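You operate a simulated robot arm through the tools that you are given. There is no shell and no other tool. Be economical: measure what you need, move in short steps, check, and stop when the job is done.

Carry out the task below with a simulated two-armed robot. There is one attempt and no reset: what you move stays moved.

## Task
Hold the cream tub on the work bench steady with one hand and put the red padlock in it with the other.

Only the result counts: the job must be done as asked and must still hold three seconds after the hand-in. Knocking over, shifting, dropping, spilling or breaking anything else fails it.

## Robot
Two 7-joint arms with two-finger parallel grippers on one trunk, on a base that drives. Base frame: it is fixed to the floor where the robot stands at the start and does not move with it; the origin is under the middle of the robot, x ahead of it, y to its left, z up. Units: mm, degrees, N and s.
The left shoulder is at the start at [61, 198, 1054], the right one opposite. With the tool pointing down near the work surface each hand reaches from about 320 to 720 mm from the robot's upright axis, wherever it stands, measured 20 degrees to its own side. Places, roughly: cream tub (12x11x6 cm) [900, 600, 800]. Payload 1.57 kg a hand.
The tool frame of a hand sits at the grasp point between the pads (the TCP): z along the fingers, y along the line on which they close. The tips reach 30 mm beyond it. Largest opening 110 mm; finger width 24, thickness 12; the body of the gripper, 48 by 112 mm, starts 78 mm behind the TCP.
Orientation is that of the tool frame in the base frame, as [roll, pitch, yaw] about the fixed x, y, z axes, in that order (R = Rz(yaw) Ry(pitch) Rx(roll)). With the fingers straight down and closing along the base's y, the tool's x points along the base's -x, its y along +y and its z along -z.

## Interface
- The arms move only by the tool nudge_tool. It takes "left_series", "right_series" or both (then of equal length, played together; a hand with none holds still); each is a list of rows, each a list of 7 numbers: the shift along the base's x, y, z in mm, then the turn, a rotation vector about the base's x, y, z in rad, then the finger opening in mm, from 0 to 110. In form: [[x, y, z, rx, ry, rz, gripper], ...]. A call has 1 to 20 rows; each row shifts and turns the commanded pose from where the row before left it. Each row takes 0.2 s and may step no farther than 50 mm and 8.6 degrees from the row before; otherwise, or with a gripper value out of range, the whole call is refused. Where a pose cannot be reached the arm comes as near as it can. A force on the tool above 40 N (or 10 N above the force at the start of the call, whichever is more), or a blocked arm, ends the call early, and 0.2 s more pass. Each finger travels about 72 mm/s and halts on what it meets, pressing with about 23 N; the grip force reading is that of the motor and also rises with nothing between the fingers. The clock runs only during rows and for 0.2 s after the last one: add rows that do not move to give the fingers time. The reply holds the time, the measured pose of the TCP, the force on the tool along the base axes, the opening and the grip force, in the units named above and with some noise, with the torque about the TCP (base axes, N m) and any sound that the robot's microphone picked up.
- Cameras (640 x 400 px; columns grow to the right, rows downward): "scene" is now at [90.9, 40.3, 1632]; the picture's right is [0.53, -0.85, 0.00], its down [-0.70, -0.44, -0.56] and it looks along [0.48, 0.30, -0.83] (base axes); focal length 264 px, centre (320, 200). "left" rides on the left gripper at [70, -16, -141] in its tool frame; the picture's right is [0.23, 0.97, 0.00], its down [-0.85, 0.20, -0.48] and it looks along [-0.47, 0.11, 0.88] (tool axes); focal length 222 px, centre (320, 200). "right" rides on the right gripper at [70, 16, -141] in its tool frame; the picture's right is [-0.23, 0.97, 0.00], its down [-0.85, -0.20, -0.48] and it looks along [-0.47, -0.11, 0.88] (tool axes); focal length 222 px, centre (320, 200). There is no depth. A picture from a camera that has moved, and an enlarged one, comes with that camera's place and axes in the base frame and with its lens.
- grab_frame(camera): a new picture of that camera. No time passes.
- move_column(by): slides the trunk up (or, below 0, down) by that many mm; the arms and the scene camera ride with it, the base frame stays. It gives what a move gives, with no picture.
- base_move(legs): drives the robot by 1 to 6 legs, each [ahead, left, turn to the left] in mm, mm and degrees, along the robot's own axes; the way and the turn of a leg run together, so that a leg with both is an arc; at most 1500 mm and 180 degrees a leg. The arms and the cameras ride along, it lands a little off, and it stops where it bumps. It gives what a move gives.
- aim_head(pan, tilt): turns the head with the scene camera to pan (to the left, within 86 degrees either way) and tilt (down, from -29 to 69), counted from straight ahead of the robot. It gives what a move gives.
- inspect(camera, box): a new picture of the part [left, top, right, bottom] of that camera's present view, enlarged. No time passes.
- finish_job(): hands the job in; it is judged then, once.

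Work in short steps. Places have to be worked out from the pictures, the camera data and where the tool is seen: move nearer, look again, correct. Check each grasp and each placing, and mend what went wrong. You have 120 turns and 92 pictures in all, those below and enlarged ones among them. Open the grippers and draw the arms clear of the work before you hand the job in, unless the task says otherwise; then end with one line.

The tools are called after "Request:" as a command line: name --argument value ..., lists and objects as JSON in quotes. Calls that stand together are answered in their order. nudge_tool: Moves the arms, as the interface text tells. Its arguments: {"type":"object","properties":{"left_series":{"type":"array","items":{"type":"array","items":{"type":"number"}}},"right_series":{"type":"array","items":{"type":"array","items":{"type":"number"}}}},"required":[]} The other tools are called the same way: move_column (by) slides the trunk up or down; base_move (legs) drives the base; aim_head (pan, tilt) turns the head that bears the scene camera; grab_frame (camera) takes a picture; inspect (camera, box) takes an enlarged picture of a part of a camera's view; finish_job () hands the job in.

At the start:

```text
time_s: 0.0
left_eef_pos: [285.0, 393.9, 1162.6]
left_ee_rot: [-179.9, -0.2, 180.0]
left_ft_force: [-0.1, 0.2, 0.2]
left_moment: [-0.03, 0.02, 0.01]
left_grip_width: 110.1
left_gripper_force: 0.1
right_eef_pos: [310.4, 40.2, 1129.4]
right_ee_rot: [180.0, 0.0, -180.0]
right_ft_force: [0.0, 0.5, 0.1]
right_moment: [-0.04, -0.01, 0.0]
right_grip_width: 110.2
right_gripper_force: 0.1
trunk travel left (down, up): [-650.0, 340.0]
robot x, y, heading: [3.0, -3.4, -0.1]
head pan, tilt: [31.9, 55.7]
```

scene: 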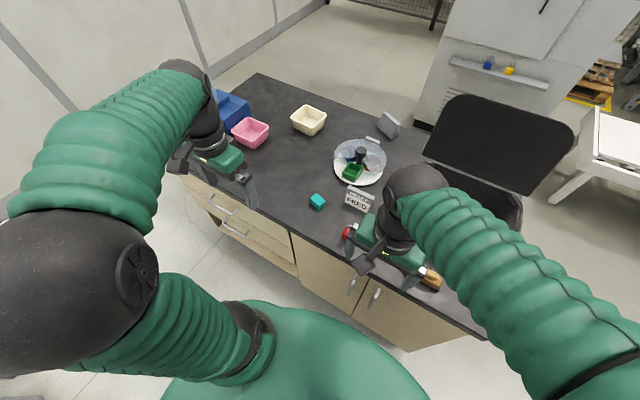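
right: 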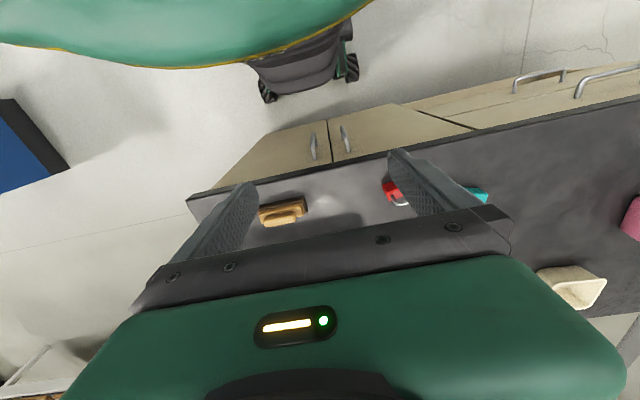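
left: 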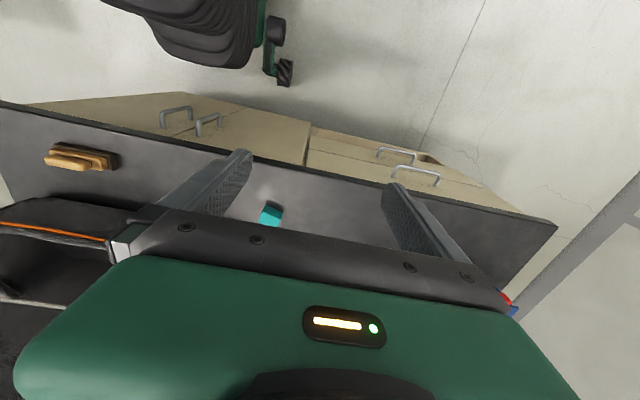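

The tub projects to about [930, 635] and the padlock to about [520, 190]. I'll take enlarged views of both areas first.

Request:
inspect --camera "scene" --box '[200, 80, 420, 218]'

Request:
inspect --camera "right" --box '[340, 140, 500, 240]'

Request:
inspect --camera "scene" --box '[280, 170, 440, 270]'

```text
2.90 times, centred on (310, 149) of scene
camera zoom: at [90.9, 40.3, 1632.0], right [0.53, -0.85, 0.0], down [-0.7, -0.44, -0.56], along [0.48, 0.3, -0.83], focal length 765 px, centre (349, 348)
```

zoom: 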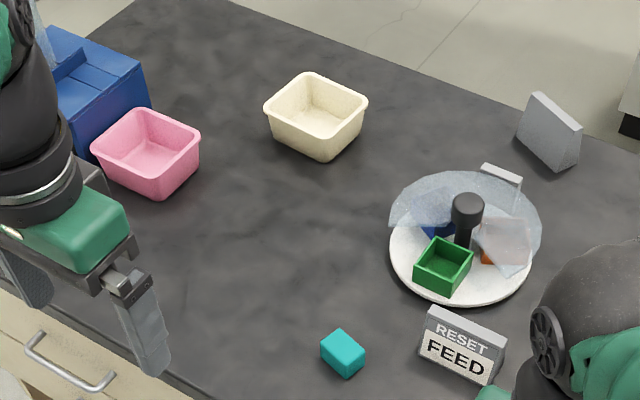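

```text
4.00 times, centred on (420, 190) of right
camera zoom: at [239.7, 56.3, 1271.2], right [0.23, 0.97, 0.0], down [0.86, -0.2, 0.48], along [0.47, -0.11, -0.88], focal length 888 px, centre (-80, 240)
```

zoom: 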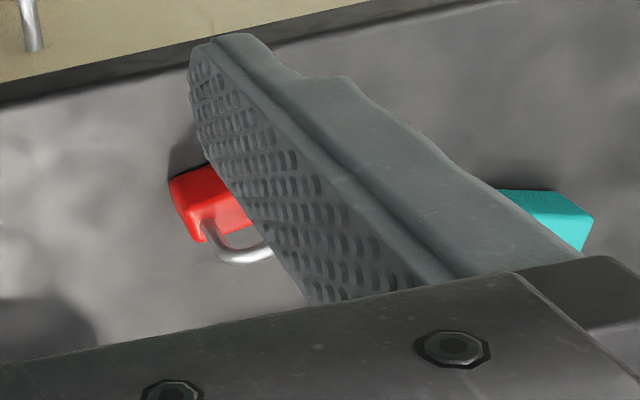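

```text
4.00 times, centred on (360, 220) of scene
camera zoom: at [90.9, 40.3, 1632.0], right [0.53, -0.85, 0.0], down [-0.7, -0.44, -0.56], along [0.48, 0.3, -0.83], focal length 1056 px, centre (160, 120)
```

zoom: 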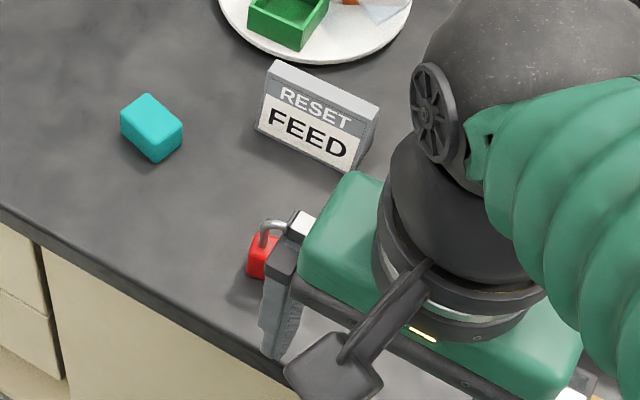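

The front edge of the bench is at about x≈418, and the tub is deep in at x≈930. I'll look around with the head to see how much room the base has.

Request:
aim_head --pan 50 --tilt 30

Request:
grab_frame --camera "scene"

Request:
aim_head --pan 0 --tilt 69

Request:
grab_frame --camera "scene"

```text
time_s: 0.9
left_eef_pos: [286.3, 393.8, 1162.7]
left_ee_rot: [-179.9, 0.0, 180.0]
left_ft_force: [-0.4, -0.6, -0.4]
left_moment: [0.01, -0.04, 0.01]
left_grip_width: 109.8
left_gripper_force: 0.1
right_eef_pos: [310.5, 40.5, 1129.5]
right_ee_rot: [180.0, -0.1, 180.0]
right_ft_force: [0.2, -0.1, -0.1]
right_moment: [-0.01, -0.01, 0.02]
right_grip_width: 109.8
right_gripper_force: 0.1
trunk travel left (down, up): [-650.0, 340.0]
robot x, y, heading: [-3.7, 2.4, -0.0]
head pan, tilt: [50.0, 30.0]
```

```text
85 pictures are left
camera scene: at [88.5, 72.0, 1668.8], right [0.77, -0.64, 0.0], down [-0.32, -0.38, -0.86], along [0.56, 0.66, -0.5], focal length 264 px, centre (320, 200)
```

scene: 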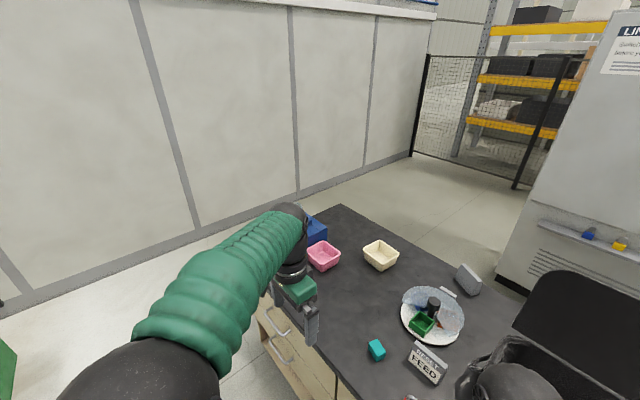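

```text
time_s: 2.1
left_eef_pos: [285.5, 394.1, 1162.9]
left_ee_rot: [-179.9, -0.1, -180.0]
left_ft_force: [0.1, 0.3, 0.0]
left_moment: [0.0, 0.05, -0.02]
left_grip_width: 110.1
left_gripper_force: 0.0
right_eef_pos: [310.1, 39.5, 1128.6]
right_ee_rot: [-179.9, -0.2, 180.0]
right_ft_force: [0.0, 0.3, 1.0]
right_moment: [0.02, 0.02, 0.02]
right_grip_width: 110.1
right_gripper_force: 0.0
trunk travel left (down, up): [-650.0, 340.0]
robot x, y, heading: [-0.4, -2.6, -0.1]
head pan, tilt: [0.0, 68.8]
```

```text
84 pictures are left
camera scene: at [86.3, 2.6, 1617.5], right [0.0, -1.0, 0.0], down [-0.93, 0.0, -0.36], along [0.36, 0.0, -0.93], focal length 264 px, centre (320, 200)
```

scene: 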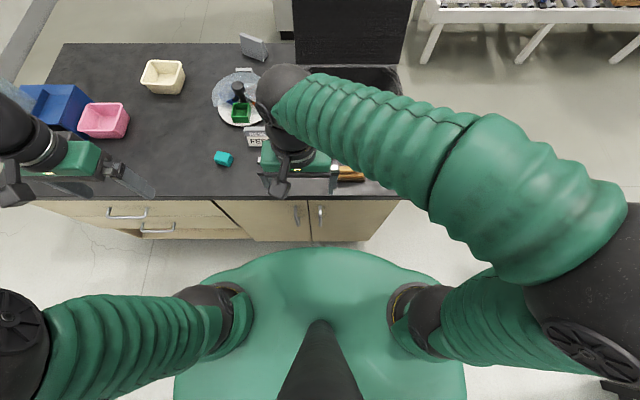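

The tub is at about [942, 642], reachable only from behind the bench, where there is room. First the padlock: I'll bring the right hand over it, still high, for a closer look.

Request:
nudge_tool --right_series '[[35, 30, -25, 0, 0, 0, 110], [35, 30, -25, 0, 0, 0, 110], [35, 30, -25, 0, 0, 0, 110], [35, 30, -25, 0, 0, 0, 110], [20, 15, -25, 0, 0, 0, 110], [0, 0, 0, 0, 0, 0, 110]]'

Request:
grab_frame --camera "right"

Request:
grab_frame --camera "scene"

```text
refused: row 1 steps farther than a row can; nothing moved
```

```text
83 pictures are left
camera right: at [239.7, 56.3, 1271.2], right [0.23, 0.97, 0.0], down [0.86, -0.2, 0.48], along [0.47, -0.11, -0.88], focal length 222 px, centre (320, 200)
```

right: 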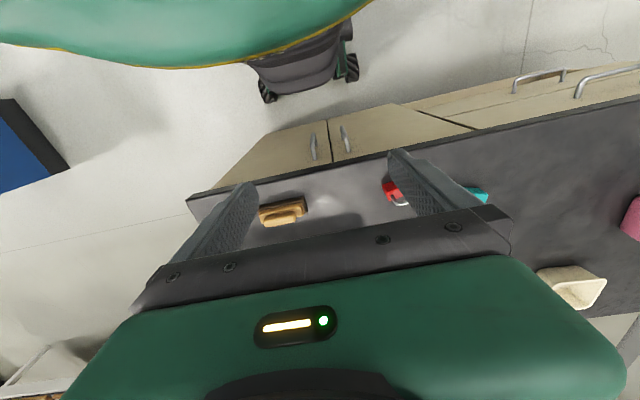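

```text
82 pictures are left
camera scene: at [86.3, 2.6, 1617.5], right [0.0, -1.0, 0.0], down [-0.93, 0.0, -0.36], along [0.36, 0.0, -0.93], focal length 264 px, centre (320, 200)
```

scene: 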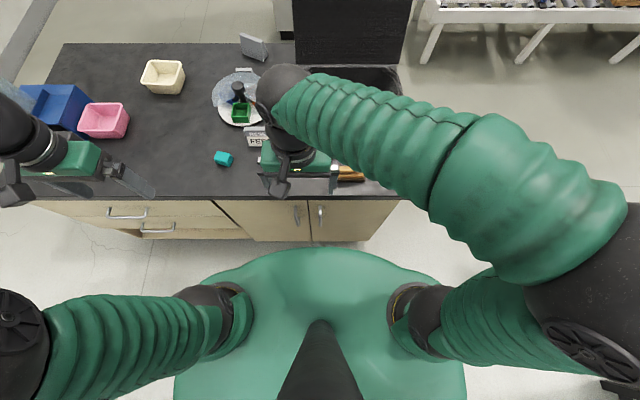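

That row was 52 mm, over the limit, so I repeat with shorter rows.

Request:
nudge_tool --right_series '[[30, 24, -22, 0, 0, 0, 110], [30, 24, -22, 0, 0, 0, 110], [30, 24, -22, 0, 0, 0, 110], [30, 24, -22, 0, 0, 0, 110], [30, 24, -22, 0, 0, 0, 110], [0, 0, 0, 0, 0, 0, 110]]'

Request:
grab_frame --camera "right"

```text
time_s: 3.0
left_eef_pos: [284.3, 391.4, 1164.8]
left_ee_rot: [180.0, 0.0, -180.0]
left_ft_force: [-0.3, 0.4, -0.5]
left_moment: [0.01, 0.05, -0.02]
left_grip_width: 109.9
left_gripper_force: 0.2
right_eef_pos: [438.5, 114.0, 1163.1]
right_ee_rot: [172.8, 11.2, 177.1]
right_ft_force: [-0.3, -0.4, -0.4]
right_moment: [0.0, -0.04, 0.03]
right_grip_width: 110.1
right_gripper_force: 0.1
trunk travel left (down, up): [-650.0, 340.0]
robot x, y, heading: [0.6, -2.0, 0.1]
head pan, tilt: [0.0, 68.8]
stopped in row 4 (right hand): the arm was blocked; the commanded pose is now the measured one
```

```text
81 pictures are left
camera right: at [342.5, 118.0, 1289.8], right [0.25, 0.95, 0.16], down [0.74, -0.3, 0.61], along [0.63, -0.03, -0.78], focal length 222 px, centre (320, 200)
```

right: 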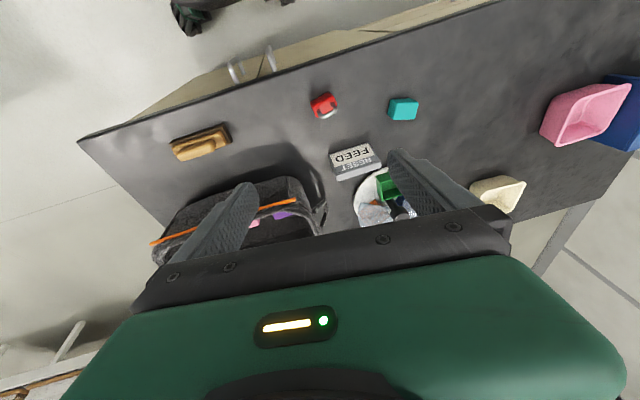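

The arm hit a joint limit up high and tilted about 11°. I back off, straighten the tool and go lower, where the reach is better.

Request:
nudge_tool --right_series '[[-15, -5, -35, -0.03, 0.05, 0.012, 110], [-15, -5, -35, -0.03, 0.05, 0.012, 110], [-10, 0, -35, -0.03, 0.05, 0.012, 110], [0, 0, -35, -0.03, 0.045, 0.012, 110], [0, 0, -30, 0, 0, 0, 110], [0, 0, 0, 0, 0, 0, 110]]'

```text
time_s: 4.1
left_eef_pos: [283.9, 391.2, 1163.4]
left_ee_rot: [179.9, 0.0, -179.9]
left_ft_force: [1.0, 0.8, -0.7]
left_moment: [0.01, -0.01, 0.0]
left_grip_width: 109.9
left_gripper_force: 0.1
right_eef_pos: [421.4, 101.7, 1105.6]
right_ee_rot: [174.0, 9.0, 178.3]
right_ft_force: [-0.2, 0.5, -0.5]
right_moment: [-0.04, 0.01, 0.02]
right_grip_width: 110.0
right_gripper_force: 0.0
trunk travel left (down, up): [-650.0, 340.0]
robot x, y, heading: [-2.2, -0.5, 0.2]
head pan, tilt: [0.0, 68.8]
stopped in row 5 (right hand): the arm was blocked; the commanded pose is now the measured one
```

The right arm is cramped reaching across to the left. I return it to near its start pose and will drive left instead, so the padlock lies to its own side.

Request:
nudge_tool --right_series '[[-30, -18, 5, 0, 0, 0, 110], [-30, -18, 5, 0, 0, 0, 110], [-25, -18, 5, -0.03, 0.05, 0.01, 110], [-25, -10, 5, -0.03, 0.05, 0.01, 110], [0, 0, 0, -0.04, 0.05, 0.01, 110], [0, 0, 0, 0, 0, 0, 110]]'

```text
time_s: 5.5
left_eef_pos: [285.0, 392.4, 1163.8]
left_ee_rot: [179.9, 0.0, -180.0]
left_ft_force: [0.4, 0.6, 0.3]
left_moment: [0.01, 0.01, 0.0]
left_grip_width: 110.2
left_gripper_force: 0.0
right_eef_pos: [307.3, 45.2, 1122.0]
right_ee_rot: [179.9, 0.1, -178.6]
right_ft_force: [-0.2, 0.6, -0.1]
right_moment: [-0.03, -0.02, 0.0]
right_grip_width: 110.2
right_gripper_force: 0.1
trunk travel left (down, up): [-650.0, 340.0]
robot x, y, heading: [0.6, 2.2, -0.1]
head pan, tilt: [0.0, 68.8]
```

The arm is back to straight. Now I drive left by 370 mm.

Request:
base_move --legs '[[0, 370, 0]]'

Request:
aim_head --pan -15 --tilt 60

Request:
grab_frame --camera "scene"

```text
time_s: 7.8
left_eef_pos: [283.2, 756.8, 1165.3]
left_ee_rot: [179.8, -0.1, -179.8]
left_ft_force: [-0.6, -0.2, 0.2]
left_moment: [-0.01, 0.01, 0.0]
left_grip_width: 110.0
left_gripper_force: 0.1
right_eef_pos: [306.0, 410.0, 1122.2]
right_ee_rot: [179.7, 0.1, -178.4]
right_ft_force: [-0.2, -0.2, -0.2]
right_moment: [0.02, 0.0, 0.0]
right_grip_width: 110.0
right_gripper_force: 0.1
trunk travel left (down, up): [-650.0, 340.0]
robot x, y, heading: [-0.8, 369.5, 0.4]
head pan, tilt: [0.0, 68.8]
```

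```text
time_s: 8.6
left_eef_pos: [283.1, 758.3, 1164.1]
left_ee_rot: [179.9, 0.0, -179.8]
left_ft_force: [0.0, 0.3, 0.0]
left_moment: [-0.02, 0.0, 0.03]
left_grip_width: 109.9
left_gripper_force: 0.0
right_eef_pos: [305.9, 410.1, 1123.0]
right_ee_rot: [179.7, 0.0, -178.5]
right_ft_force: [0.0, -0.7, -0.2]
right_moment: [0.01, -0.01, 0.01]
right_grip_width: 110.0
right_gripper_force: 0.0
trunk travel left (down, up): [-650.0, 340.0]
robot x, y, heading: [-3.3, 365.6, 0.2]
head pan, tilt: [-15.0, 60.0]
```

```text
80 pictures are left
camera scene: at [94.4, 349.7, 1626.9], right [-0.26, -0.97, 0.0], down [-0.84, 0.22, -0.5], along [0.48, -0.13, -0.87], focal length 264 px, centre (320, 200)
```

scene: 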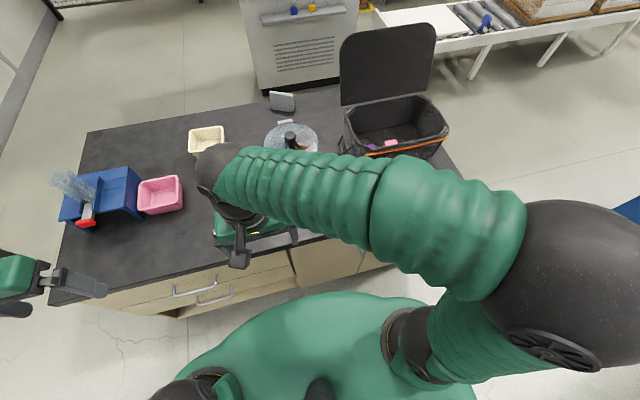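

Now the right hand moves right and forward, to its own side, and lower.

Request:
nudge_tool --right_series '[[0, -45, 0, 0, 0, 0, 110], [0, -45, 0, 0, 0, 0, 110], [5, -45, 0, 0, 0, 0, 110], [20, -40, 0, 0, 0, 0, 110], [40, -20, 0, 0, 0, 0, 110], [40, -20, 0, 0, 0, 0, 110], [35, -5, -15, 0, 0, 0, 110], [0, 0, 0, 0, 0, 0, 110]]'

Request:
grab_frame --camera "right"

```text
time_s: 10.4
left_eef_pos: [281.2, 761.1, 1163.4]
left_ee_rot: [180.0, -0.1, -179.8]
left_ft_force: [-0.4, 0.4, 0.3]
left_moment: [-0.01, 0.0, 0.0]
left_grip_width: 109.9
left_gripper_force: 0.1
right_eef_pos: [444.4, 191.4, 1108.8]
right_ee_rot: [179.9, 0.1, -178.3]
right_ft_force: [-0.6, -0.5, 0.0]
right_moment: [0.02, 0.02, -0.05]
right_grip_width: 110.2
right_gripper_force: 0.0
trunk travel left (down, up): [-650.0, 340.0]
robot x, y, heading: [0.4, 367.1, 0.2]
head pan, tilt: [-15.0, 60.0]
```

```text
79 pictures are left
camera right: at [373.1, 205.7, 1249.7], right [0.2, 0.98, 0.0], down [0.86, -0.18, 0.48], along [0.47, -0.09, -0.88], focal length 222 px, centre (320, 200)
```

right: 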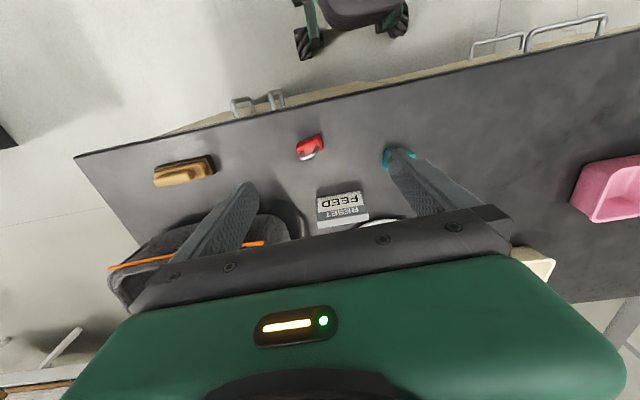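

The padlock now reads about [490, 167]. I descend to about z=950 above it and look again.

Request:
nudge_tool --right_series '[[0, -5, -40, 0, 0, 0, 110], [0, -5, -40, 0, 0, 0, 110], [0, -5, -40, 0, 0, 0, 110], [0, -5, -40, 0, 0, 0, 110], [0, 0, 0, 0, 0, 0, 110]]'

Request:
grab_frame --camera "right"

Request:
inspect --camera "right" --box '[240, 80, 400, 180]'

```text
time_s: 11.6
left_eef_pos: [282.7, 759.8, 1164.1]
left_ee_rot: [179.9, -0.1, -179.8]
left_ft_force: [-0.4, 0.5, -0.1]
left_moment: [-0.05, 0.03, 0.0]
left_grip_width: 109.9
left_gripper_force: 0.0
right_eef_pos: [445.4, 170.5, 947.5]
right_ee_rot: [179.9, 0.1, -178.4]
right_ft_force: [-0.1, -0.3, -0.3]
right_moment: [0.05, 0.02, 0.03]
right_grip_width: 109.8
right_gripper_force: 0.1
trunk travel left (down, up): [-650.0, 340.0]
robot x, y, heading: [1.6, 366.4, 0.2]
head pan, tilt: [-15.0, 60.0]
```

```text
78 pictures are left
camera right: at [374.3, 183.8, 1087.8], right [0.2, 0.98, 0.0], down [0.86, -0.18, 0.48], along [0.47, -0.09, -0.88], focal length 222 px, centre (320, 200)
```

right: 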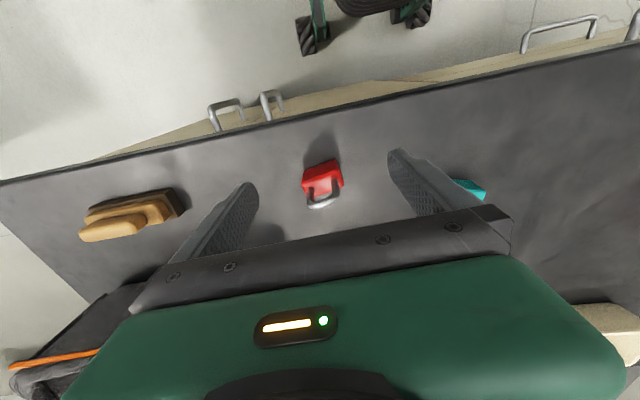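

```text
4.00 times, centred on (320, 130) of right
camera zoom: at [374.3, 183.8, 1087.8], right [0.2, 0.98, 0.0], down [0.86, -0.18, 0.48], along [0.47, -0.09, -0.88], focal length 888 px, centre (320, 480)
```

zoom: 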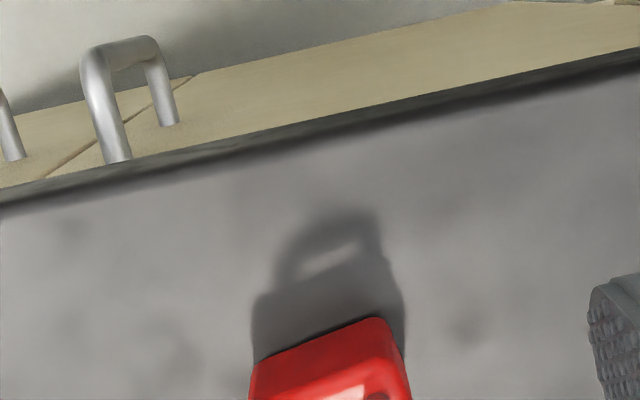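

The padlock stands upright, shackle up, wide along y, at about [492, 164]. I descend more while staying short of it in x to get better parallax on the height.

Request:
nudge_tool --right_series '[[0, -3, -25, 0, 0, 0, 110], [0, -3, -25, 0, 0, 0, 110], [0, 0, 0, 0, 0, 0, 110]]'

Request:
grab_frame --camera "right"

```text
time_s: 12.4
left_eef_pos: [281.8, 759.8, 1163.2]
left_ee_rot: [179.9, 0.1, -179.8]
left_ft_force: [0.0, -0.9, 0.8]
left_moment: [0.0, -0.03, 0.01]
left_grip_width: 110.1
left_gripper_force: 0.1
right_eef_pos: [445.8, 163.8, 897.4]
right_ee_rot: [-180.0, 0.1, -178.4]
right_ft_force: [-0.2, 0.3, -0.3]
right_moment: [0.0, 0.02, 0.03]
right_grip_width: 109.7
right_gripper_force: 0.1
trunk travel left (down, up): [-650.0, 340.0]
robot x, y, heading: [-1.3, 367.0, 0.2]
head pan, tilt: [-15.0, 60.0]
```

```text
76 pictures are left
camera right: at [374.4, 178.9, 1038.6], right [0.2, 0.98, 0.0], down [0.86, -0.18, 0.48], along [0.47, -0.09, -0.88], focal length 222 px, centre (320, 200)
```

right: 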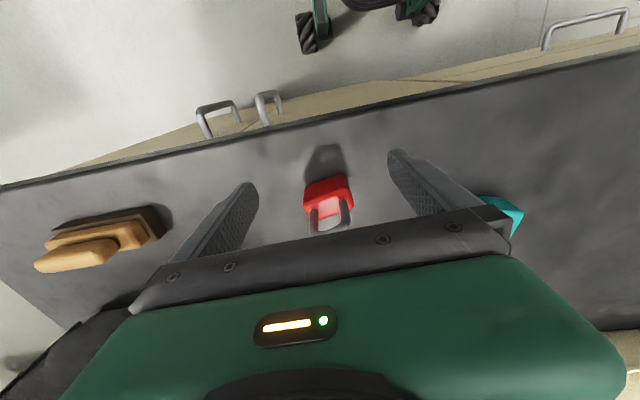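

The padlock body is at about [485, 166]. I move over it in x at this height so the fingers straddle it, then check.

Request:
nudge_tool --right_series '[[20, 1, 0, 0, 0, 0, 110], [20, 1, 0, 0, 0, 0, 110], [0, 0, -20, 0, 0, 0, 110], [0, 0, 0, 0, 0, 0, 110]]'

Request:
grab_frame --camera "right"

Request:
grab_frame --camera "scene"

```text
time_s: 13.4
left_eef_pos: [283.1, 760.4, 1164.7]
left_ee_rot: [179.9, 0.0, -179.8]
left_ft_force: [-0.9, -0.8, 0.3]
left_moment: [0.01, 0.0, 0.04]
left_grip_width: 110.1
left_gripper_force: 0.0
right_eef_pos: [486.1, 167.8, 878.3]
right_ee_rot: [179.8, 0.1, -178.4]
right_ft_force: [0.4, 0.0, 0.6]
right_moment: [0.0, 0.01, -0.03]
right_grip_width: 109.8
right_gripper_force: 0.1
trunk travel left (down, up): [-650.0, 340.0]
robot x, y, heading: [1.1, 364.6, 0.1]
head pan, tilt: [-15.0, 60.0]
```

```text
75 pictures are left
camera right: at [415.8, 181.9, 1019.3], right [0.2, 0.98, 0.0], down [0.86, -0.18, 0.48], along [0.47, -0.09, -0.88], focal length 222 px, centre (320, 200)
```

right: 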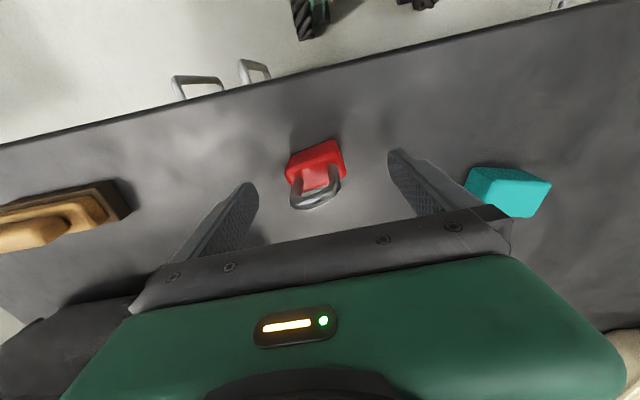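

```text
74 pictures are left
camera scene: at [95.6, 351.9, 1626.8], right [-0.26, -0.97, 0.0], down [-0.84, 0.22, -0.5], along [0.48, -0.13, -0.87], focal length 264 px, centre (320, 200)
```

scene: 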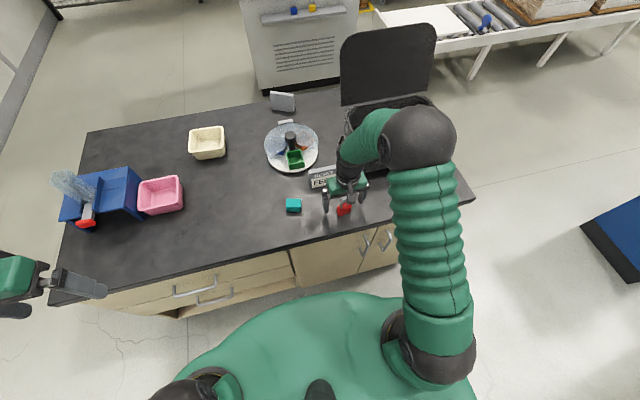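

Request:
inspect --camera "scene" --box '[270, 150, 430, 250]'

Request:
inspect --camera "right" --box '[240, 100, 400, 200]'

```text
4.00 times, centred on (350, 200) of scene
camera zoom: at [95.6, 351.9, 1626.8], right [-0.26, -0.97, 0.0], down [-0.84, 0.22, -0.5], along [0.48, -0.13, -0.87], focal length 1056 px, centre (200, 200)
```

zoom: 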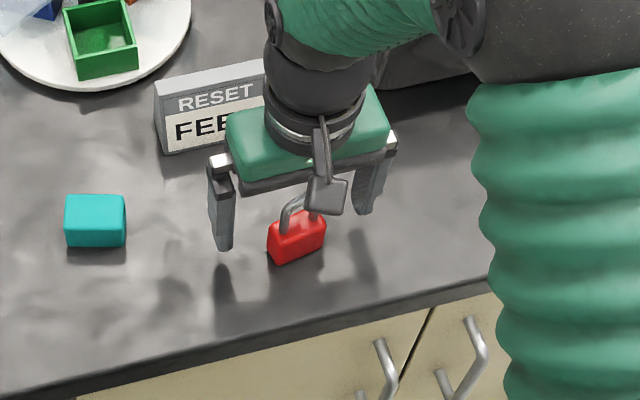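

```text
4.00 times, centred on (320, 150) of right
camera zoom: at [415.8, 181.9, 1019.3], right [0.2, 0.98, 0.0], down [0.86, -0.18, 0.48], along [0.47, -0.09, -0.88], focal length 888 px, centre (320, 400)
```

zoom: 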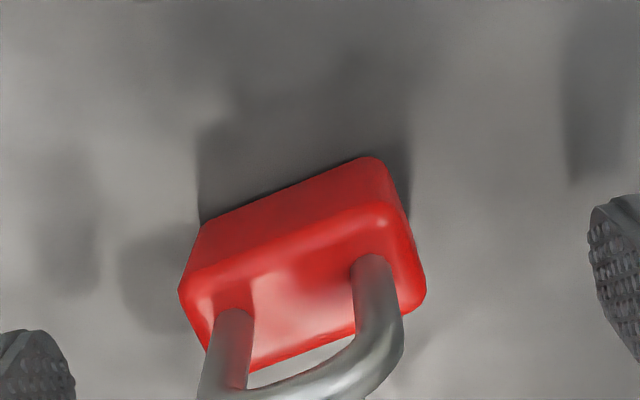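

The lock is turned about 12° from the tool. I turn the gripper by +0.2 rad and descend to z≈832.

Request:
nudge_tool --right_series '[[-2, -1, 0, 0, 0, 0.1, 110], [0, 0, 0, 0, 0, 0.1, 110], [0, 0, -16, 0, 0, 0, 110], [0, 0, -15, 0, 0, 0, 110], [0, 0, -15, 0, 0, 0, 110], [0, 0, 0, 0, 0, 0, 110]]'

Request:
grab_frame --camera "right"

Request:
inspect --camera "scene" --box '[270, 150, 430, 250]'

```text
time_s: 14.5
left_eef_pos: [279.5, 761.3, 1165.1]
left_ee_rot: [180.0, 0.1, -179.8]
left_ft_force: [-0.7, 0.4, 0.6]
left_moment: [-0.03, 0.03, 0.01]
left_grip_width: 110.1
left_gripper_force: 0.0
right_eef_pos: [482.1, 167.0, 849.8]
right_ee_rot: [180.0, 0.2, -167.1]
right_ft_force: [-9.9, 0.2, 17.7]
right_moment: [-1.09, 0.25, -0.28]
right_grip_width: 109.8
right_gripper_force: 0.1
trunk travel left (down, up): [-650.0, 340.0]
robot x, y, heading: [-5.6, 370.1, 0.1]
head pan, tilt: [-15.0, 60.0]
stopped in row 5 (right hand): the force on the tool passed its limit at 61 N (the readings are from after the stop); the commanded pose is now the measured one
```

```text
71 pictures are left
camera right: at [410.6, 167.0, 991.8], right [0.0, 1.0, 0.0], down [0.88, 0.0, 0.48], along [0.48, 0.0, -0.88], focal length 222 px, centre (320, 200)
```

right: 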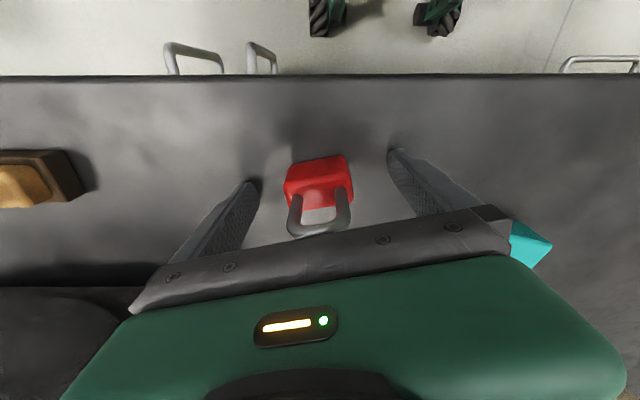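

```text
4.00 times, centred on (350, 200) of scene
camera zoom: at [91.7, 352.8, 1627.1], right [-0.26, -0.97, 0.0], down [-0.84, 0.22, -0.5], along [0.48, -0.13, -0.87], focal length 1056 px, centre (200, 200)
```

zoom: 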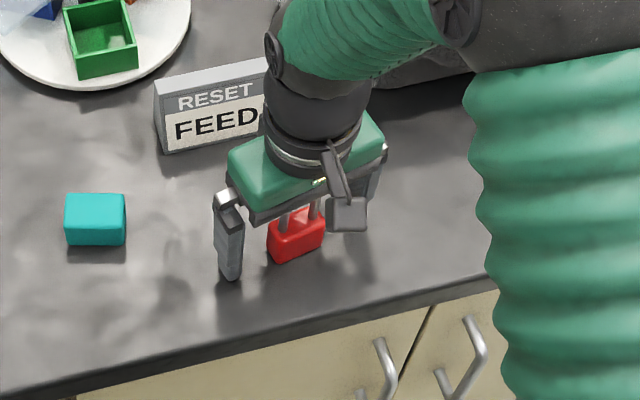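

A fingertip touched the bench with the TCP at 850, so the surface is at z≈818 and the lock body is at about [477, 166]. I rise 4 mm, shift back 4 mm and close.

Request:
nudge_tool --right_series '[[-4, -1, 4, 0, 0, 0, 110], [0, 0, 0, 0, 0, 0, 80], [0, 0, 0, 0, 0, 0, 50], [0, 0, 0, 0, 0, 0, 20], [0, 0, 0, 0, 0, 0, 20], [0, 0, 0, 0, 0, 0, 20]]'

Request:
grab_frame --camera "right"

```text
time_s: 15.9
left_eef_pos: [282.1, 760.5, 1164.4]
left_ee_rot: [180.0, 0.0, -179.8]
left_ft_force: [-0.1, -0.2, 0.1]
left_moment: [-0.01, 0.04, -0.01]
left_grip_width: 110.1
left_gripper_force: 0.1
right_eef_pos: [480.5, 164.9, 853.7]
right_ee_rot: [-180.0, 0.2, -167.1]
right_ft_force: [-0.4, -0.2, 2.7]
right_moment: [-0.02, -0.02, -0.04]
right_grip_width: 45.3
right_gripper_force: 23.3
trunk travel left (down, up): [-650.0, 340.0]
robot x, y, heading: [-2.2, 365.1, -0.1]
head pan, tilt: [-15.0, 60.0]
```

```text
69 pictures are left
camera right: at [408.9, 165.1, 994.7], right [0.0, 1.0, 0.0], down [0.88, 0.0, 0.48], along [0.48, 0.0, -0.88], focal length 222 px, centre (320, 200)
```

right: 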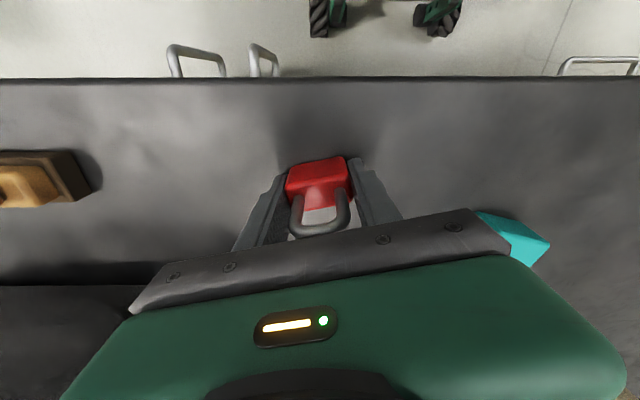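

It's gripped at 45 mm with 23 N. I lift it straight up.

Request:
nudge_tool --right_series '[[0, 0, 25, 0, 0, 0, 20], [0, 0, 40, 0, 0, 0, 20], [0, 0, 45, 0, 0, 0, 20], [0, 0, 45, 0, 0, 0, 20], [0, 0, 45, 0, 0, 0, 20], [-20, 0, 40, 0, 0, 0, 20], [0, 0, 0, 0, 0, 0, 20]]'

Request:
grab_frame --camera "right"

```text
time_s: 17.5
left_eef_pos: [282.2, 758.9, 1163.3]
left_ee_rot: [180.0, 0.0, -179.8]
left_ft_force: [0.5, -0.3, 0.0]
left_moment: [0.0, 0.02, 0.03]
left_grip_width: 109.9
left_gripper_force: 0.0
right_eef_pos: [461.2, 166.0, 1093.5]
right_ee_rot: [180.0, 0.1, -167.0]
right_ft_force: [0.6, 1.0, -1.4]
right_moment: [-0.02, 0.03, -0.01]
right_grip_width: 45.5
right_gripper_force: 22.6
trunk travel left (down, up): [-650.0, 340.0]
robot x, y, heading: [-0.2, 364.2, 0.2]
head pan, tilt: [-15.0, 60.0]
```

```text
68 pictures are left
camera right: at [389.1, 165.4, 1234.7], right [0.0, 1.0, 0.0], down [0.88, 0.0, 0.48], along [0.48, 0.0, -0.88], focal length 222 px, centre (320, 200)
```

right: 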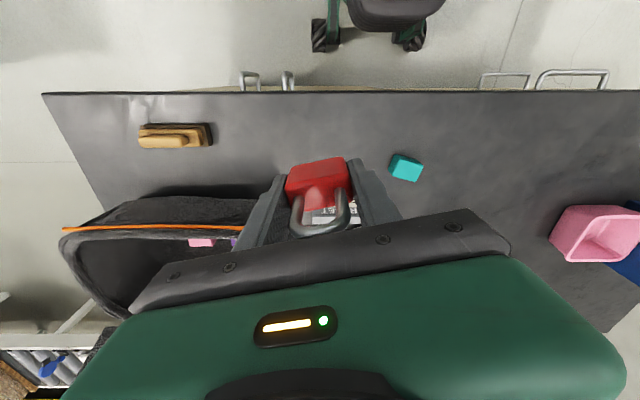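

The lock is secure. I tuck the right hand in and check the space at the left end of the bench before driving around it.

Request:
nudge_tool --right_series '[[-30, 0, 20, 0, 0, 0, 20], [-35, 0, 20, 0, 0, 0, 20], [-35, 0, 10, 0, 0, 0, 20], [-20, 0, 0, 0, 0, 0, 20], [0, 0, 0, 0, 0, 0, 20]]'

Request:
aim_head --pan 80 --tilt 40

Request:
grab_frame --camera "scene"

Request:
aim_head --pan 35 --tilt 35

Request:
grab_frame --camera "scene"

```text
time_s: 18.7
left_eef_pos: [283.6, 760.0, 1164.3]
left_ee_rot: [179.9, 0.0, -179.8]
left_ft_force: [0.0, -0.1, -0.9]
left_moment: [0.02, 0.04, -0.01]
left_grip_width: 109.9
left_gripper_force: 0.0
right_eef_pos: [341.9, 166.7, 1143.1]
right_ee_rot: [179.8, 0.3, -166.9]
right_ft_force: [-0.9, -0.6, -1.0]
right_moment: [0.02, 0.03, 0.03]
right_grip_width: 45.7
right_gripper_force: 23.5
trunk travel left (down, up): [-650.0, 340.0]
robot x, y, heading: [-0.6, 369.6, 0.3]
head pan, tilt: [-15.0, 60.0]
```

```text
time_s: 20.4
left_eef_pos: [283.2, 760.1, 1164.3]
left_ee_rot: [179.9, 0.0, -179.8]
left_ft_force: [-0.1, 0.5, -0.2]
left_moment: [0.01, 0.0, -0.02]
left_grip_width: 110.2
left_gripper_force: 0.1
right_eef_pos: [341.9, 166.9, 1144.3]
right_ee_rot: [-179.9, 0.2, -166.9]
right_ft_force: [-0.4, -0.1, -0.8]
right_moment: [0.0, 0.0, 0.02]
right_grip_width: 45.5
right_gripper_force: 22.9
trunk travel left (down, up): [-650.0, 340.0]
robot x, y, heading: [-1.5, 364.4, -0.0]
head pan, tilt: [80.0, 40.0]
```

```text
67 pictures are left
camera scene: at [45.0, 452.7, 1653.6], right [0.99, -0.17, 0.0], down [-0.11, -0.63, -0.77], along [0.13, 0.75, -0.64], focal length 264 px, centre (320, 200)
```

scene: 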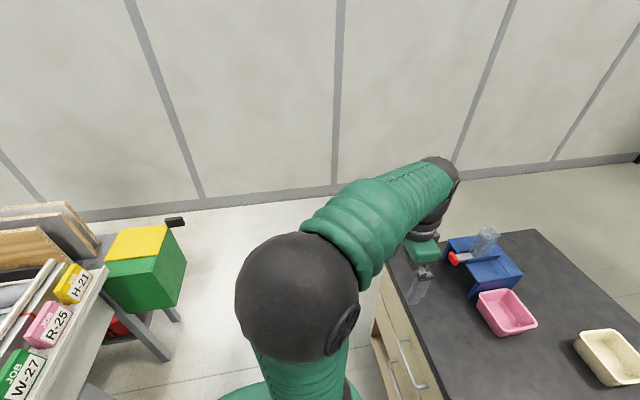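

```text
time_s: 21.5
left_eef_pos: [282.1, 758.7, 1164.4]
left_ee_rot: [-180.0, -0.1, -179.8]
left_ft_force: [0.0, 0.1, -0.1]
left_moment: [-0.02, -0.02, 0.01]
left_grip_width: 109.6
left_gripper_force: 0.0
right_eef_pos: [341.2, 167.4, 1142.9]
right_ee_rot: [-179.9, 0.2, -167.0]
right_ft_force: [0.4, 0.6, -1.3]
right_moment: [0.02, 0.01, 0.02]
right_grip_width: 45.6
right_gripper_force: 23.6
trunk travel left (down, up): [-650.0, 340.0]
robot x, y, heading: [0.5, 367.2, 0.1]
head pan, tilt: [35.0, 35.0]
```

```text
66 pictures are left
camera scene: at [102.3, 419.6, 1661.1], right [0.58, -0.82, 0.0], down [-0.47, -0.33, -0.82], along [0.67, 0.47, -0.57], focal length 264 px, centre (320, 200)
```

scene: 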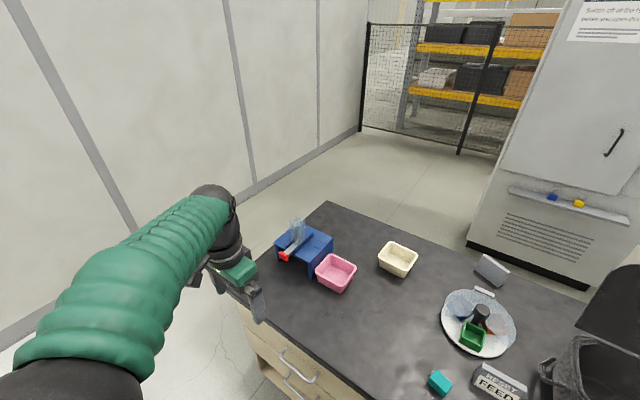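

The way left is clear: the wall is at y≈2540 and the shelf is at x<-370. I strafe left past the bench end.

Request:
base_move --legs '[[40, 700, 0], [0, 640, 0]]'

Request:
aim_head --pan 0 --tilt 45

Request:
grab_frame --camera "scene"

```text
time_s: 28.5
left_eef_pos: [332.7, 2092.4, 1166.6]
left_ee_rot: [179.6, 0.0, 179.5]
left_ft_force: [-0.2, 0.4, -0.2]
left_moment: [0.04, -0.01, 0.03]
left_grip_width: 110.0
left_gripper_force: 0.0
right_eef_pos: [384.8, 1499.5, 1142.8]
right_ee_rot: [179.8, 0.3, -167.6]
right_ft_force: [0.2, 0.3, 0.0]
right_moment: [0.05, -0.03, -0.03]
right_grip_width: 45.5
right_gripper_force: 23.4
trunk travel left (down, up): [-650.0, 340.0]
robot x, y, heading: [44.9, 1707.9, -0.3]
head pan, tilt: [35.0, 35.0]
```

```text
time_s: 29.6
left_eef_pos: [333.3, 2097.4, 1164.5]
left_ee_rot: [179.9, 0.1, 179.5]
left_ft_force: [0.4, 0.4, 0.7]
left_moment: [-0.02, 0.01, 0.03]
left_grip_width: 110.2
left_gripper_force: 0.1
right_eef_pos: [384.6, 1504.6, 1143.9]
right_ee_rot: [179.9, 0.2, -167.6]
right_ft_force: [0.2, -0.6, -0.5]
right_moment: [0.01, 0.01, -0.01]
right_grip_width: 45.6
right_gripper_force: 22.9
trunk travel left (down, up): [-650.0, 340.0]
robot x, y, heading: [46.0, 1710.8, -0.5]
head pan, tilt: [0.0, 45.0]
```

```text
65 pictures are left
camera scene: at [158.0, 1709.4, 1646.4], right [-0.01, -1.0, 0.0], down [-0.71, 0.01, -0.71], along [0.71, 0.0, -0.71], focal length 264 px, centre (320, 200)
```

scene: 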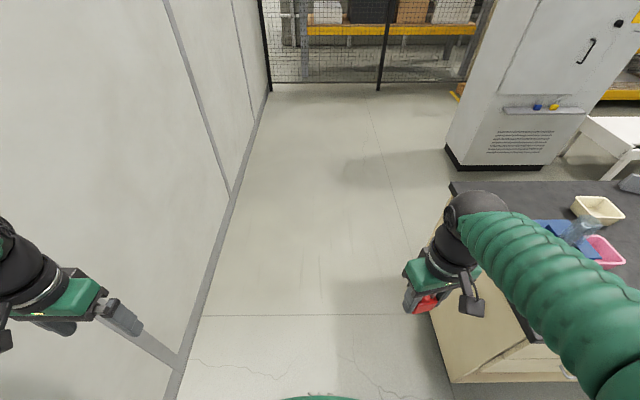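

It's clear ahead; the fridge corner is at about [2300, 350]. I drive forward past the bench, turn around and line up behind the tub.

Request:
base_move --legs '[[1300, 0, 0], [460, -200, 0], [0, 0, 180], [0, 500, 0]]'

Request:
aim_head --pan 25 --tilt 45

Request:
grab_frame --camera "scene"

```text
time_s: 48.8
left_eef_pos: [1597.4, 592.0, 1167.0]
left_ee_rot: [179.6, 0.0, 4.8]
left_ft_force: [-0.2, -0.1, 0.3]
left_moment: [-0.02, 0.02, -0.01]
left_grip_width: 110.1
left_gripper_force: 0.1
right_eef_pos: [1491.2, 1178.5, 1141.8]
right_ee_rot: [179.6, 0.1, 17.7]
right_ft_force: [0.4, 0.2, -1.1]
right_moment: [-0.04, 0.01, -0.05]
right_grip_width: 45.7
right_gripper_force: 23.3
trunk travel left (down, up): [-650.0, 340.0]
robot x, y, heading: [1847.0, 999.9, -175.3]
head pan, tilt: [0.0, 45.0]
```

```text
time_s: 49.6
left_eef_pos: [1597.3, 587.5, 1165.6]
left_ee_rot: [179.9, 0.1, 4.8]
left_ft_force: [-0.5, -0.1, -0.2]
left_moment: [-0.01, -0.01, -0.05]
left_grip_width: 109.9
left_gripper_force: 0.1
right_eef_pos: [1490.5, 1173.8, 1142.2]
right_ee_rot: [180.0, 0.1, 17.7]
right_ft_force: [-0.4, 0.7, -0.7]
right_moment: [-0.02, 0.0, -0.02]
right_grip_width: 45.7
right_gripper_force: 23.3
trunk travel left (down, up): [-650.0, 340.0]
robot x, y, heading: [1844.7, 994.8, -175.3]
head pan, tilt: [25.0, 45.0]
```

```text
64 pictures are left
camera scene: at [1743.7, 959.5, 1646.4], right [-0.5, 0.87, 0.0], down [0.61, 0.35, -0.71], along [-0.61, -0.35, -0.71], focal length 264 px, centre (320, 200)
```

scene: 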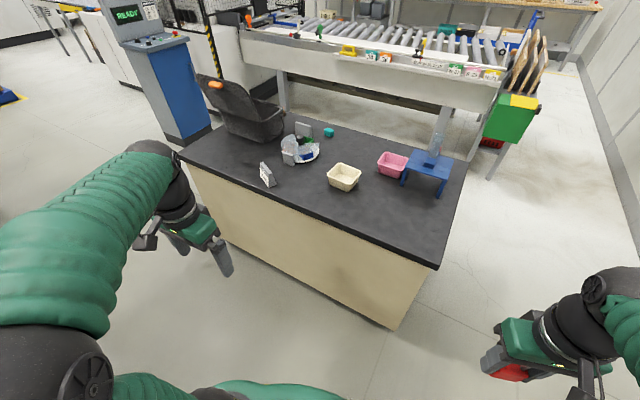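

The base arrived 4.7° off. I correct the heading, slide left to y≈600 and approach to x≈1490.

Request:
base_move --legs '[[0, 0, -4.7], [0, 395, 0], [350, 0, 0]]'

Request:
aim_head --pan 0 --tilt 60

Request:
grab_frame --camera "scene"

```text
time_s: 54.5
left_eef_pos: [1218.3, 211.0, 1164.3]
left_ee_rot: [179.9, 0.0, 0.1]
left_ft_force: [-0.1, -0.3, -0.8]
left_moment: [0.0, 0.03, 0.0]
left_grip_width: 110.0
left_gripper_force: 0.1
right_eef_pos: [1159.5, 806.4, 1144.4]
right_ee_rot: [-179.9, 0.2, 13.0]
right_ft_force: [0.1, 0.3, -0.7]
right_moment: [0.0, -0.02, 0.02]
right_grip_width: 45.5
right_gripper_force: 22.6
trunk travel left (down, up): [-650.0, 340.0]
robot x, y, heading: [1497.5, 605.2, -179.7]
head pan, tilt: [25.0, 45.0]
```

```text
time_s: 55.3
left_eef_pos: [1215.6, 211.2, 1163.9]
left_ee_rot: [-180.0, 0.0, 0.2]
left_ft_force: [0.3, -0.4, 0.0]
left_moment: [0.02, -0.01, 0.01]
left_grip_width: 110.0
left_gripper_force: 0.0
right_eef_pos: [1157.3, 805.4, 1142.9]
right_ee_rot: [180.0, 0.0, 13.1]
right_ft_force: [-1.1, 0.3, 0.2]
right_moment: [0.01, -0.02, 0.0]
right_grip_width: 45.5
right_gripper_force: 22.6
trunk travel left (down, up): [-650.0, 340.0]
robot x, y, heading: [1501.5, 603.7, -179.6]
head pan, tilt: [0.0, 60.0]
```

```text
63 pictures are left
camera scene: at [1398.5, 605.1, 1626.9], right [-0.01, 1.0, 0.0], down [0.87, 0.0, -0.5], along [-0.5, 0.0, -0.87], focal length 264 px, centre (320, 200)
```

scene: 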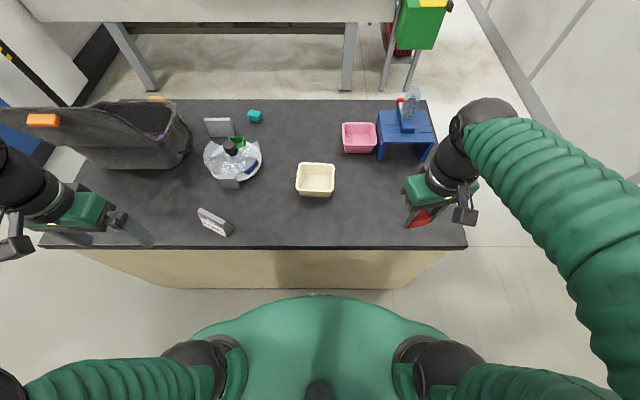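

The view is good. I zoom on the tub to get its exact outline.

Request:
inspect --camera "scene" --box '[240, 130, 400, 230]'

```text
4.00 times, centred on (320, 180) of scene
camera zoom: at [1398.5, 605.1, 1626.9], right [-0.01, 1.0, 0.0], down [0.87, 0.0, -0.5], along [-0.5, 0.0, -0.87], focal length 1056 px, centre (320, 280)
```

zoom: 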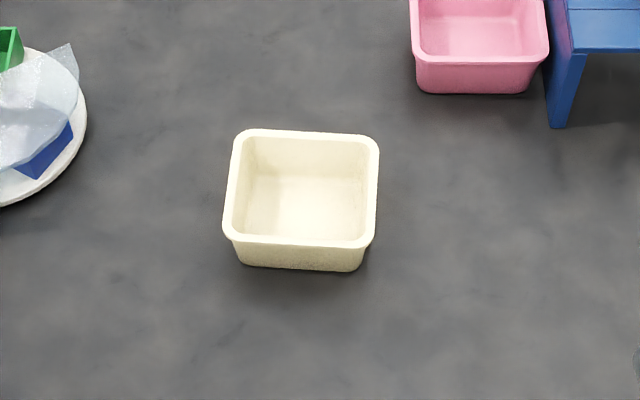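

The rim runs about x 820–931, y 529–651, with its centre at about [876, 590]. I move the base 70 mm closer so both hands work at comfortable reach.

Request:
base_move --legs '[[70, 0, 0]]'

```text
time_s: 56.4
left_eef_pos: [1152.0, 213.0, 1164.8]
left_ee_rot: [179.9, 0.4, 0.2]
left_ft_force: [0.9, -0.2, 0.0]
left_moment: [0.02, 0.08, -0.01]
left_grip_width: 110.0
left_gripper_force: 0.1
right_eef_pos: [1093.2, 806.2, 1143.2]
right_ee_rot: [-180.0, 0.4, 13.0]
right_ft_force: [0.4, 0.2, -0.6]
right_moment: [0.03, 0.05, 0.03]
right_grip_width: 45.3
right_gripper_force: 23.1
trunk travel left (down, up): [-650.0, 340.0]
robot x, y, heading: [1429.0, 601.7, -179.9]
head pan, tilt: [0.0, 60.0]
```

Left hand: move right toward the tub while high, with a moderate outward tilt (fingertips toward +y), opening at 60.

Request:
nudge_tool --left_series '[[-20, 40, -10, 0.05, 0, 0, 100], [-20, 40, -10, 0.05, 0, 0, 90], [-20, 40, -10, 0.05, 0, 0, 80], [-20, 40, -10, 0.05, 0, 0, 70], [-25, 35, -15, 0.05, 0, 0, 60], [-25, 35, -15, 0.05, 0, 0, 60], [-25, 10, -15, 0.05, 0, 0, 60], [-25, 0, -15, 0, 0, 0, 60], [0, 0, 0, 0, 0, 0, 60]]'

Request:
grab_frame --camera "scene"

Request:
grab_frame --camera "left"

```text
time_s: 58.4
left_eef_pos: [964.7, 453.7, 1064.6]
left_ee_rot: [-160.0, -0.1, 0.2]
left_ft_force: [-0.1, 0.1, -0.4]
left_moment: [-0.02, 0.02, -0.02]
left_grip_width: 60.1
left_gripper_force: 0.1
right_eef_pos: [1087.2, 804.3, 1143.6]
right_ee_rot: [180.0, 0.1, 13.1]
right_ft_force: [0.5, 0.2, -1.6]
right_moment: [0.02, 0.04, 0.01]
right_grip_width: 45.5
right_gripper_force: 23.0
trunk travel left (down, up): [-650.0, 340.0]
robot x, y, heading: [1429.8, 599.3, -179.7]
head pan, tilt: [0.0, 60.0]
```

```text
61 pictures are left
camera scene: at [1327.7, 605.3, 1626.8], right [0.0, 1.0, 0.0], down [0.87, 0.0, -0.5], along [-0.5, 0.0, -0.87], focal length 264 px, centre (320, 200)
```

scene: 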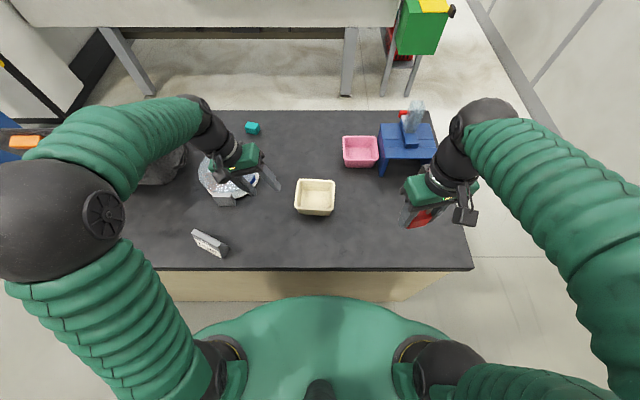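

```text
60 pictures are left
camera left: at [1034.4, 420.4, 1206.0], right [0.23, -0.91, -0.33], down [-0.85, -0.35, 0.38], along [-0.47, 0.2, -0.86], focal length 222 px, centre (320, 200)
```

left: 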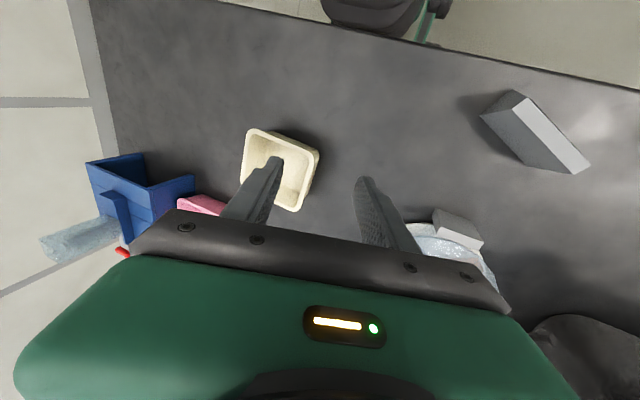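

The hand reached well. I move it back along the finger axis from the left wall, to about [874, 488, 998].

Request:
nudge_tool --left_series '[[-30, 12, -22, 0, 0, 0, 60], [-30, 12, -22, 0, 0, 0, 60], [-30, 10, -23, 0, 0, 0, 60], [0, 0, 0, 0, 0, 0, 60]]'

Request:
grab_frame --camera "left"

Request:
inspect --camera "scene" --box '[220, 130, 380, 230]'

```text
time_s: 59.4
left_eef_pos: [876.5, 487.5, 996.8]
left_ee_rot: [-160.0, 0.0, 0.1]
left_ft_force: [0.7, 0.1, 0.6]
left_moment: [0.01, 0.02, 0.0]
left_grip_width: 60.1
left_gripper_force: 0.1
right_eef_pos: [1086.6, 806.0, 1142.9]
right_ee_rot: [179.9, 0.2, 13.1]
right_ft_force: [-0.2, 0.0, -1.2]
right_moment: [0.01, 0.0, 0.02]
right_grip_width: 45.5
right_gripper_force: 23.0
trunk travel left (down, up): [-650.0, 340.0]
robot x, y, heading: [1431.6, 607.1, -179.7]
head pan, tilt: [0.0, 60.0]
```

```text
59 pictures are left
camera left: at [945.0, 454.0, 1137.3], right [0.23, -0.91, -0.33], down [-0.85, -0.35, 0.38], along [-0.47, 0.2, -0.86], focal length 222 px, centre (320, 200)
```

left: 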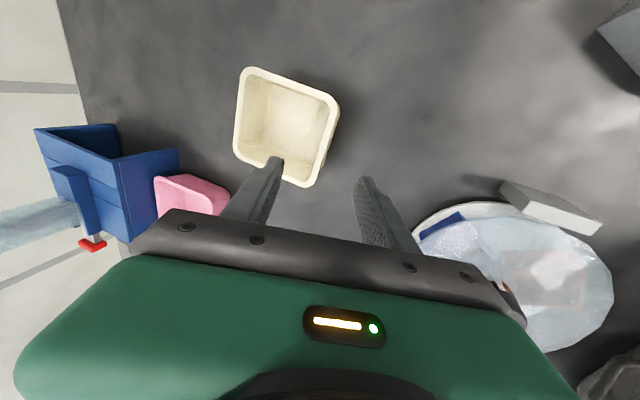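

```text
4.00 times, centred on (300, 180) of scene
camera zoom: at [1326.9, 605.8, 1626.8], right [0.0, 1.0, 0.0], down [0.87, 0.0, -0.5], along [-0.5, 0.0, -0.87], focal length 1056 px, centre (400, 280)
```

zoom: 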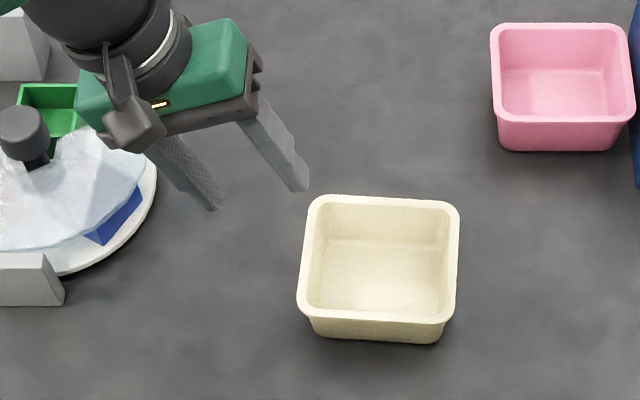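

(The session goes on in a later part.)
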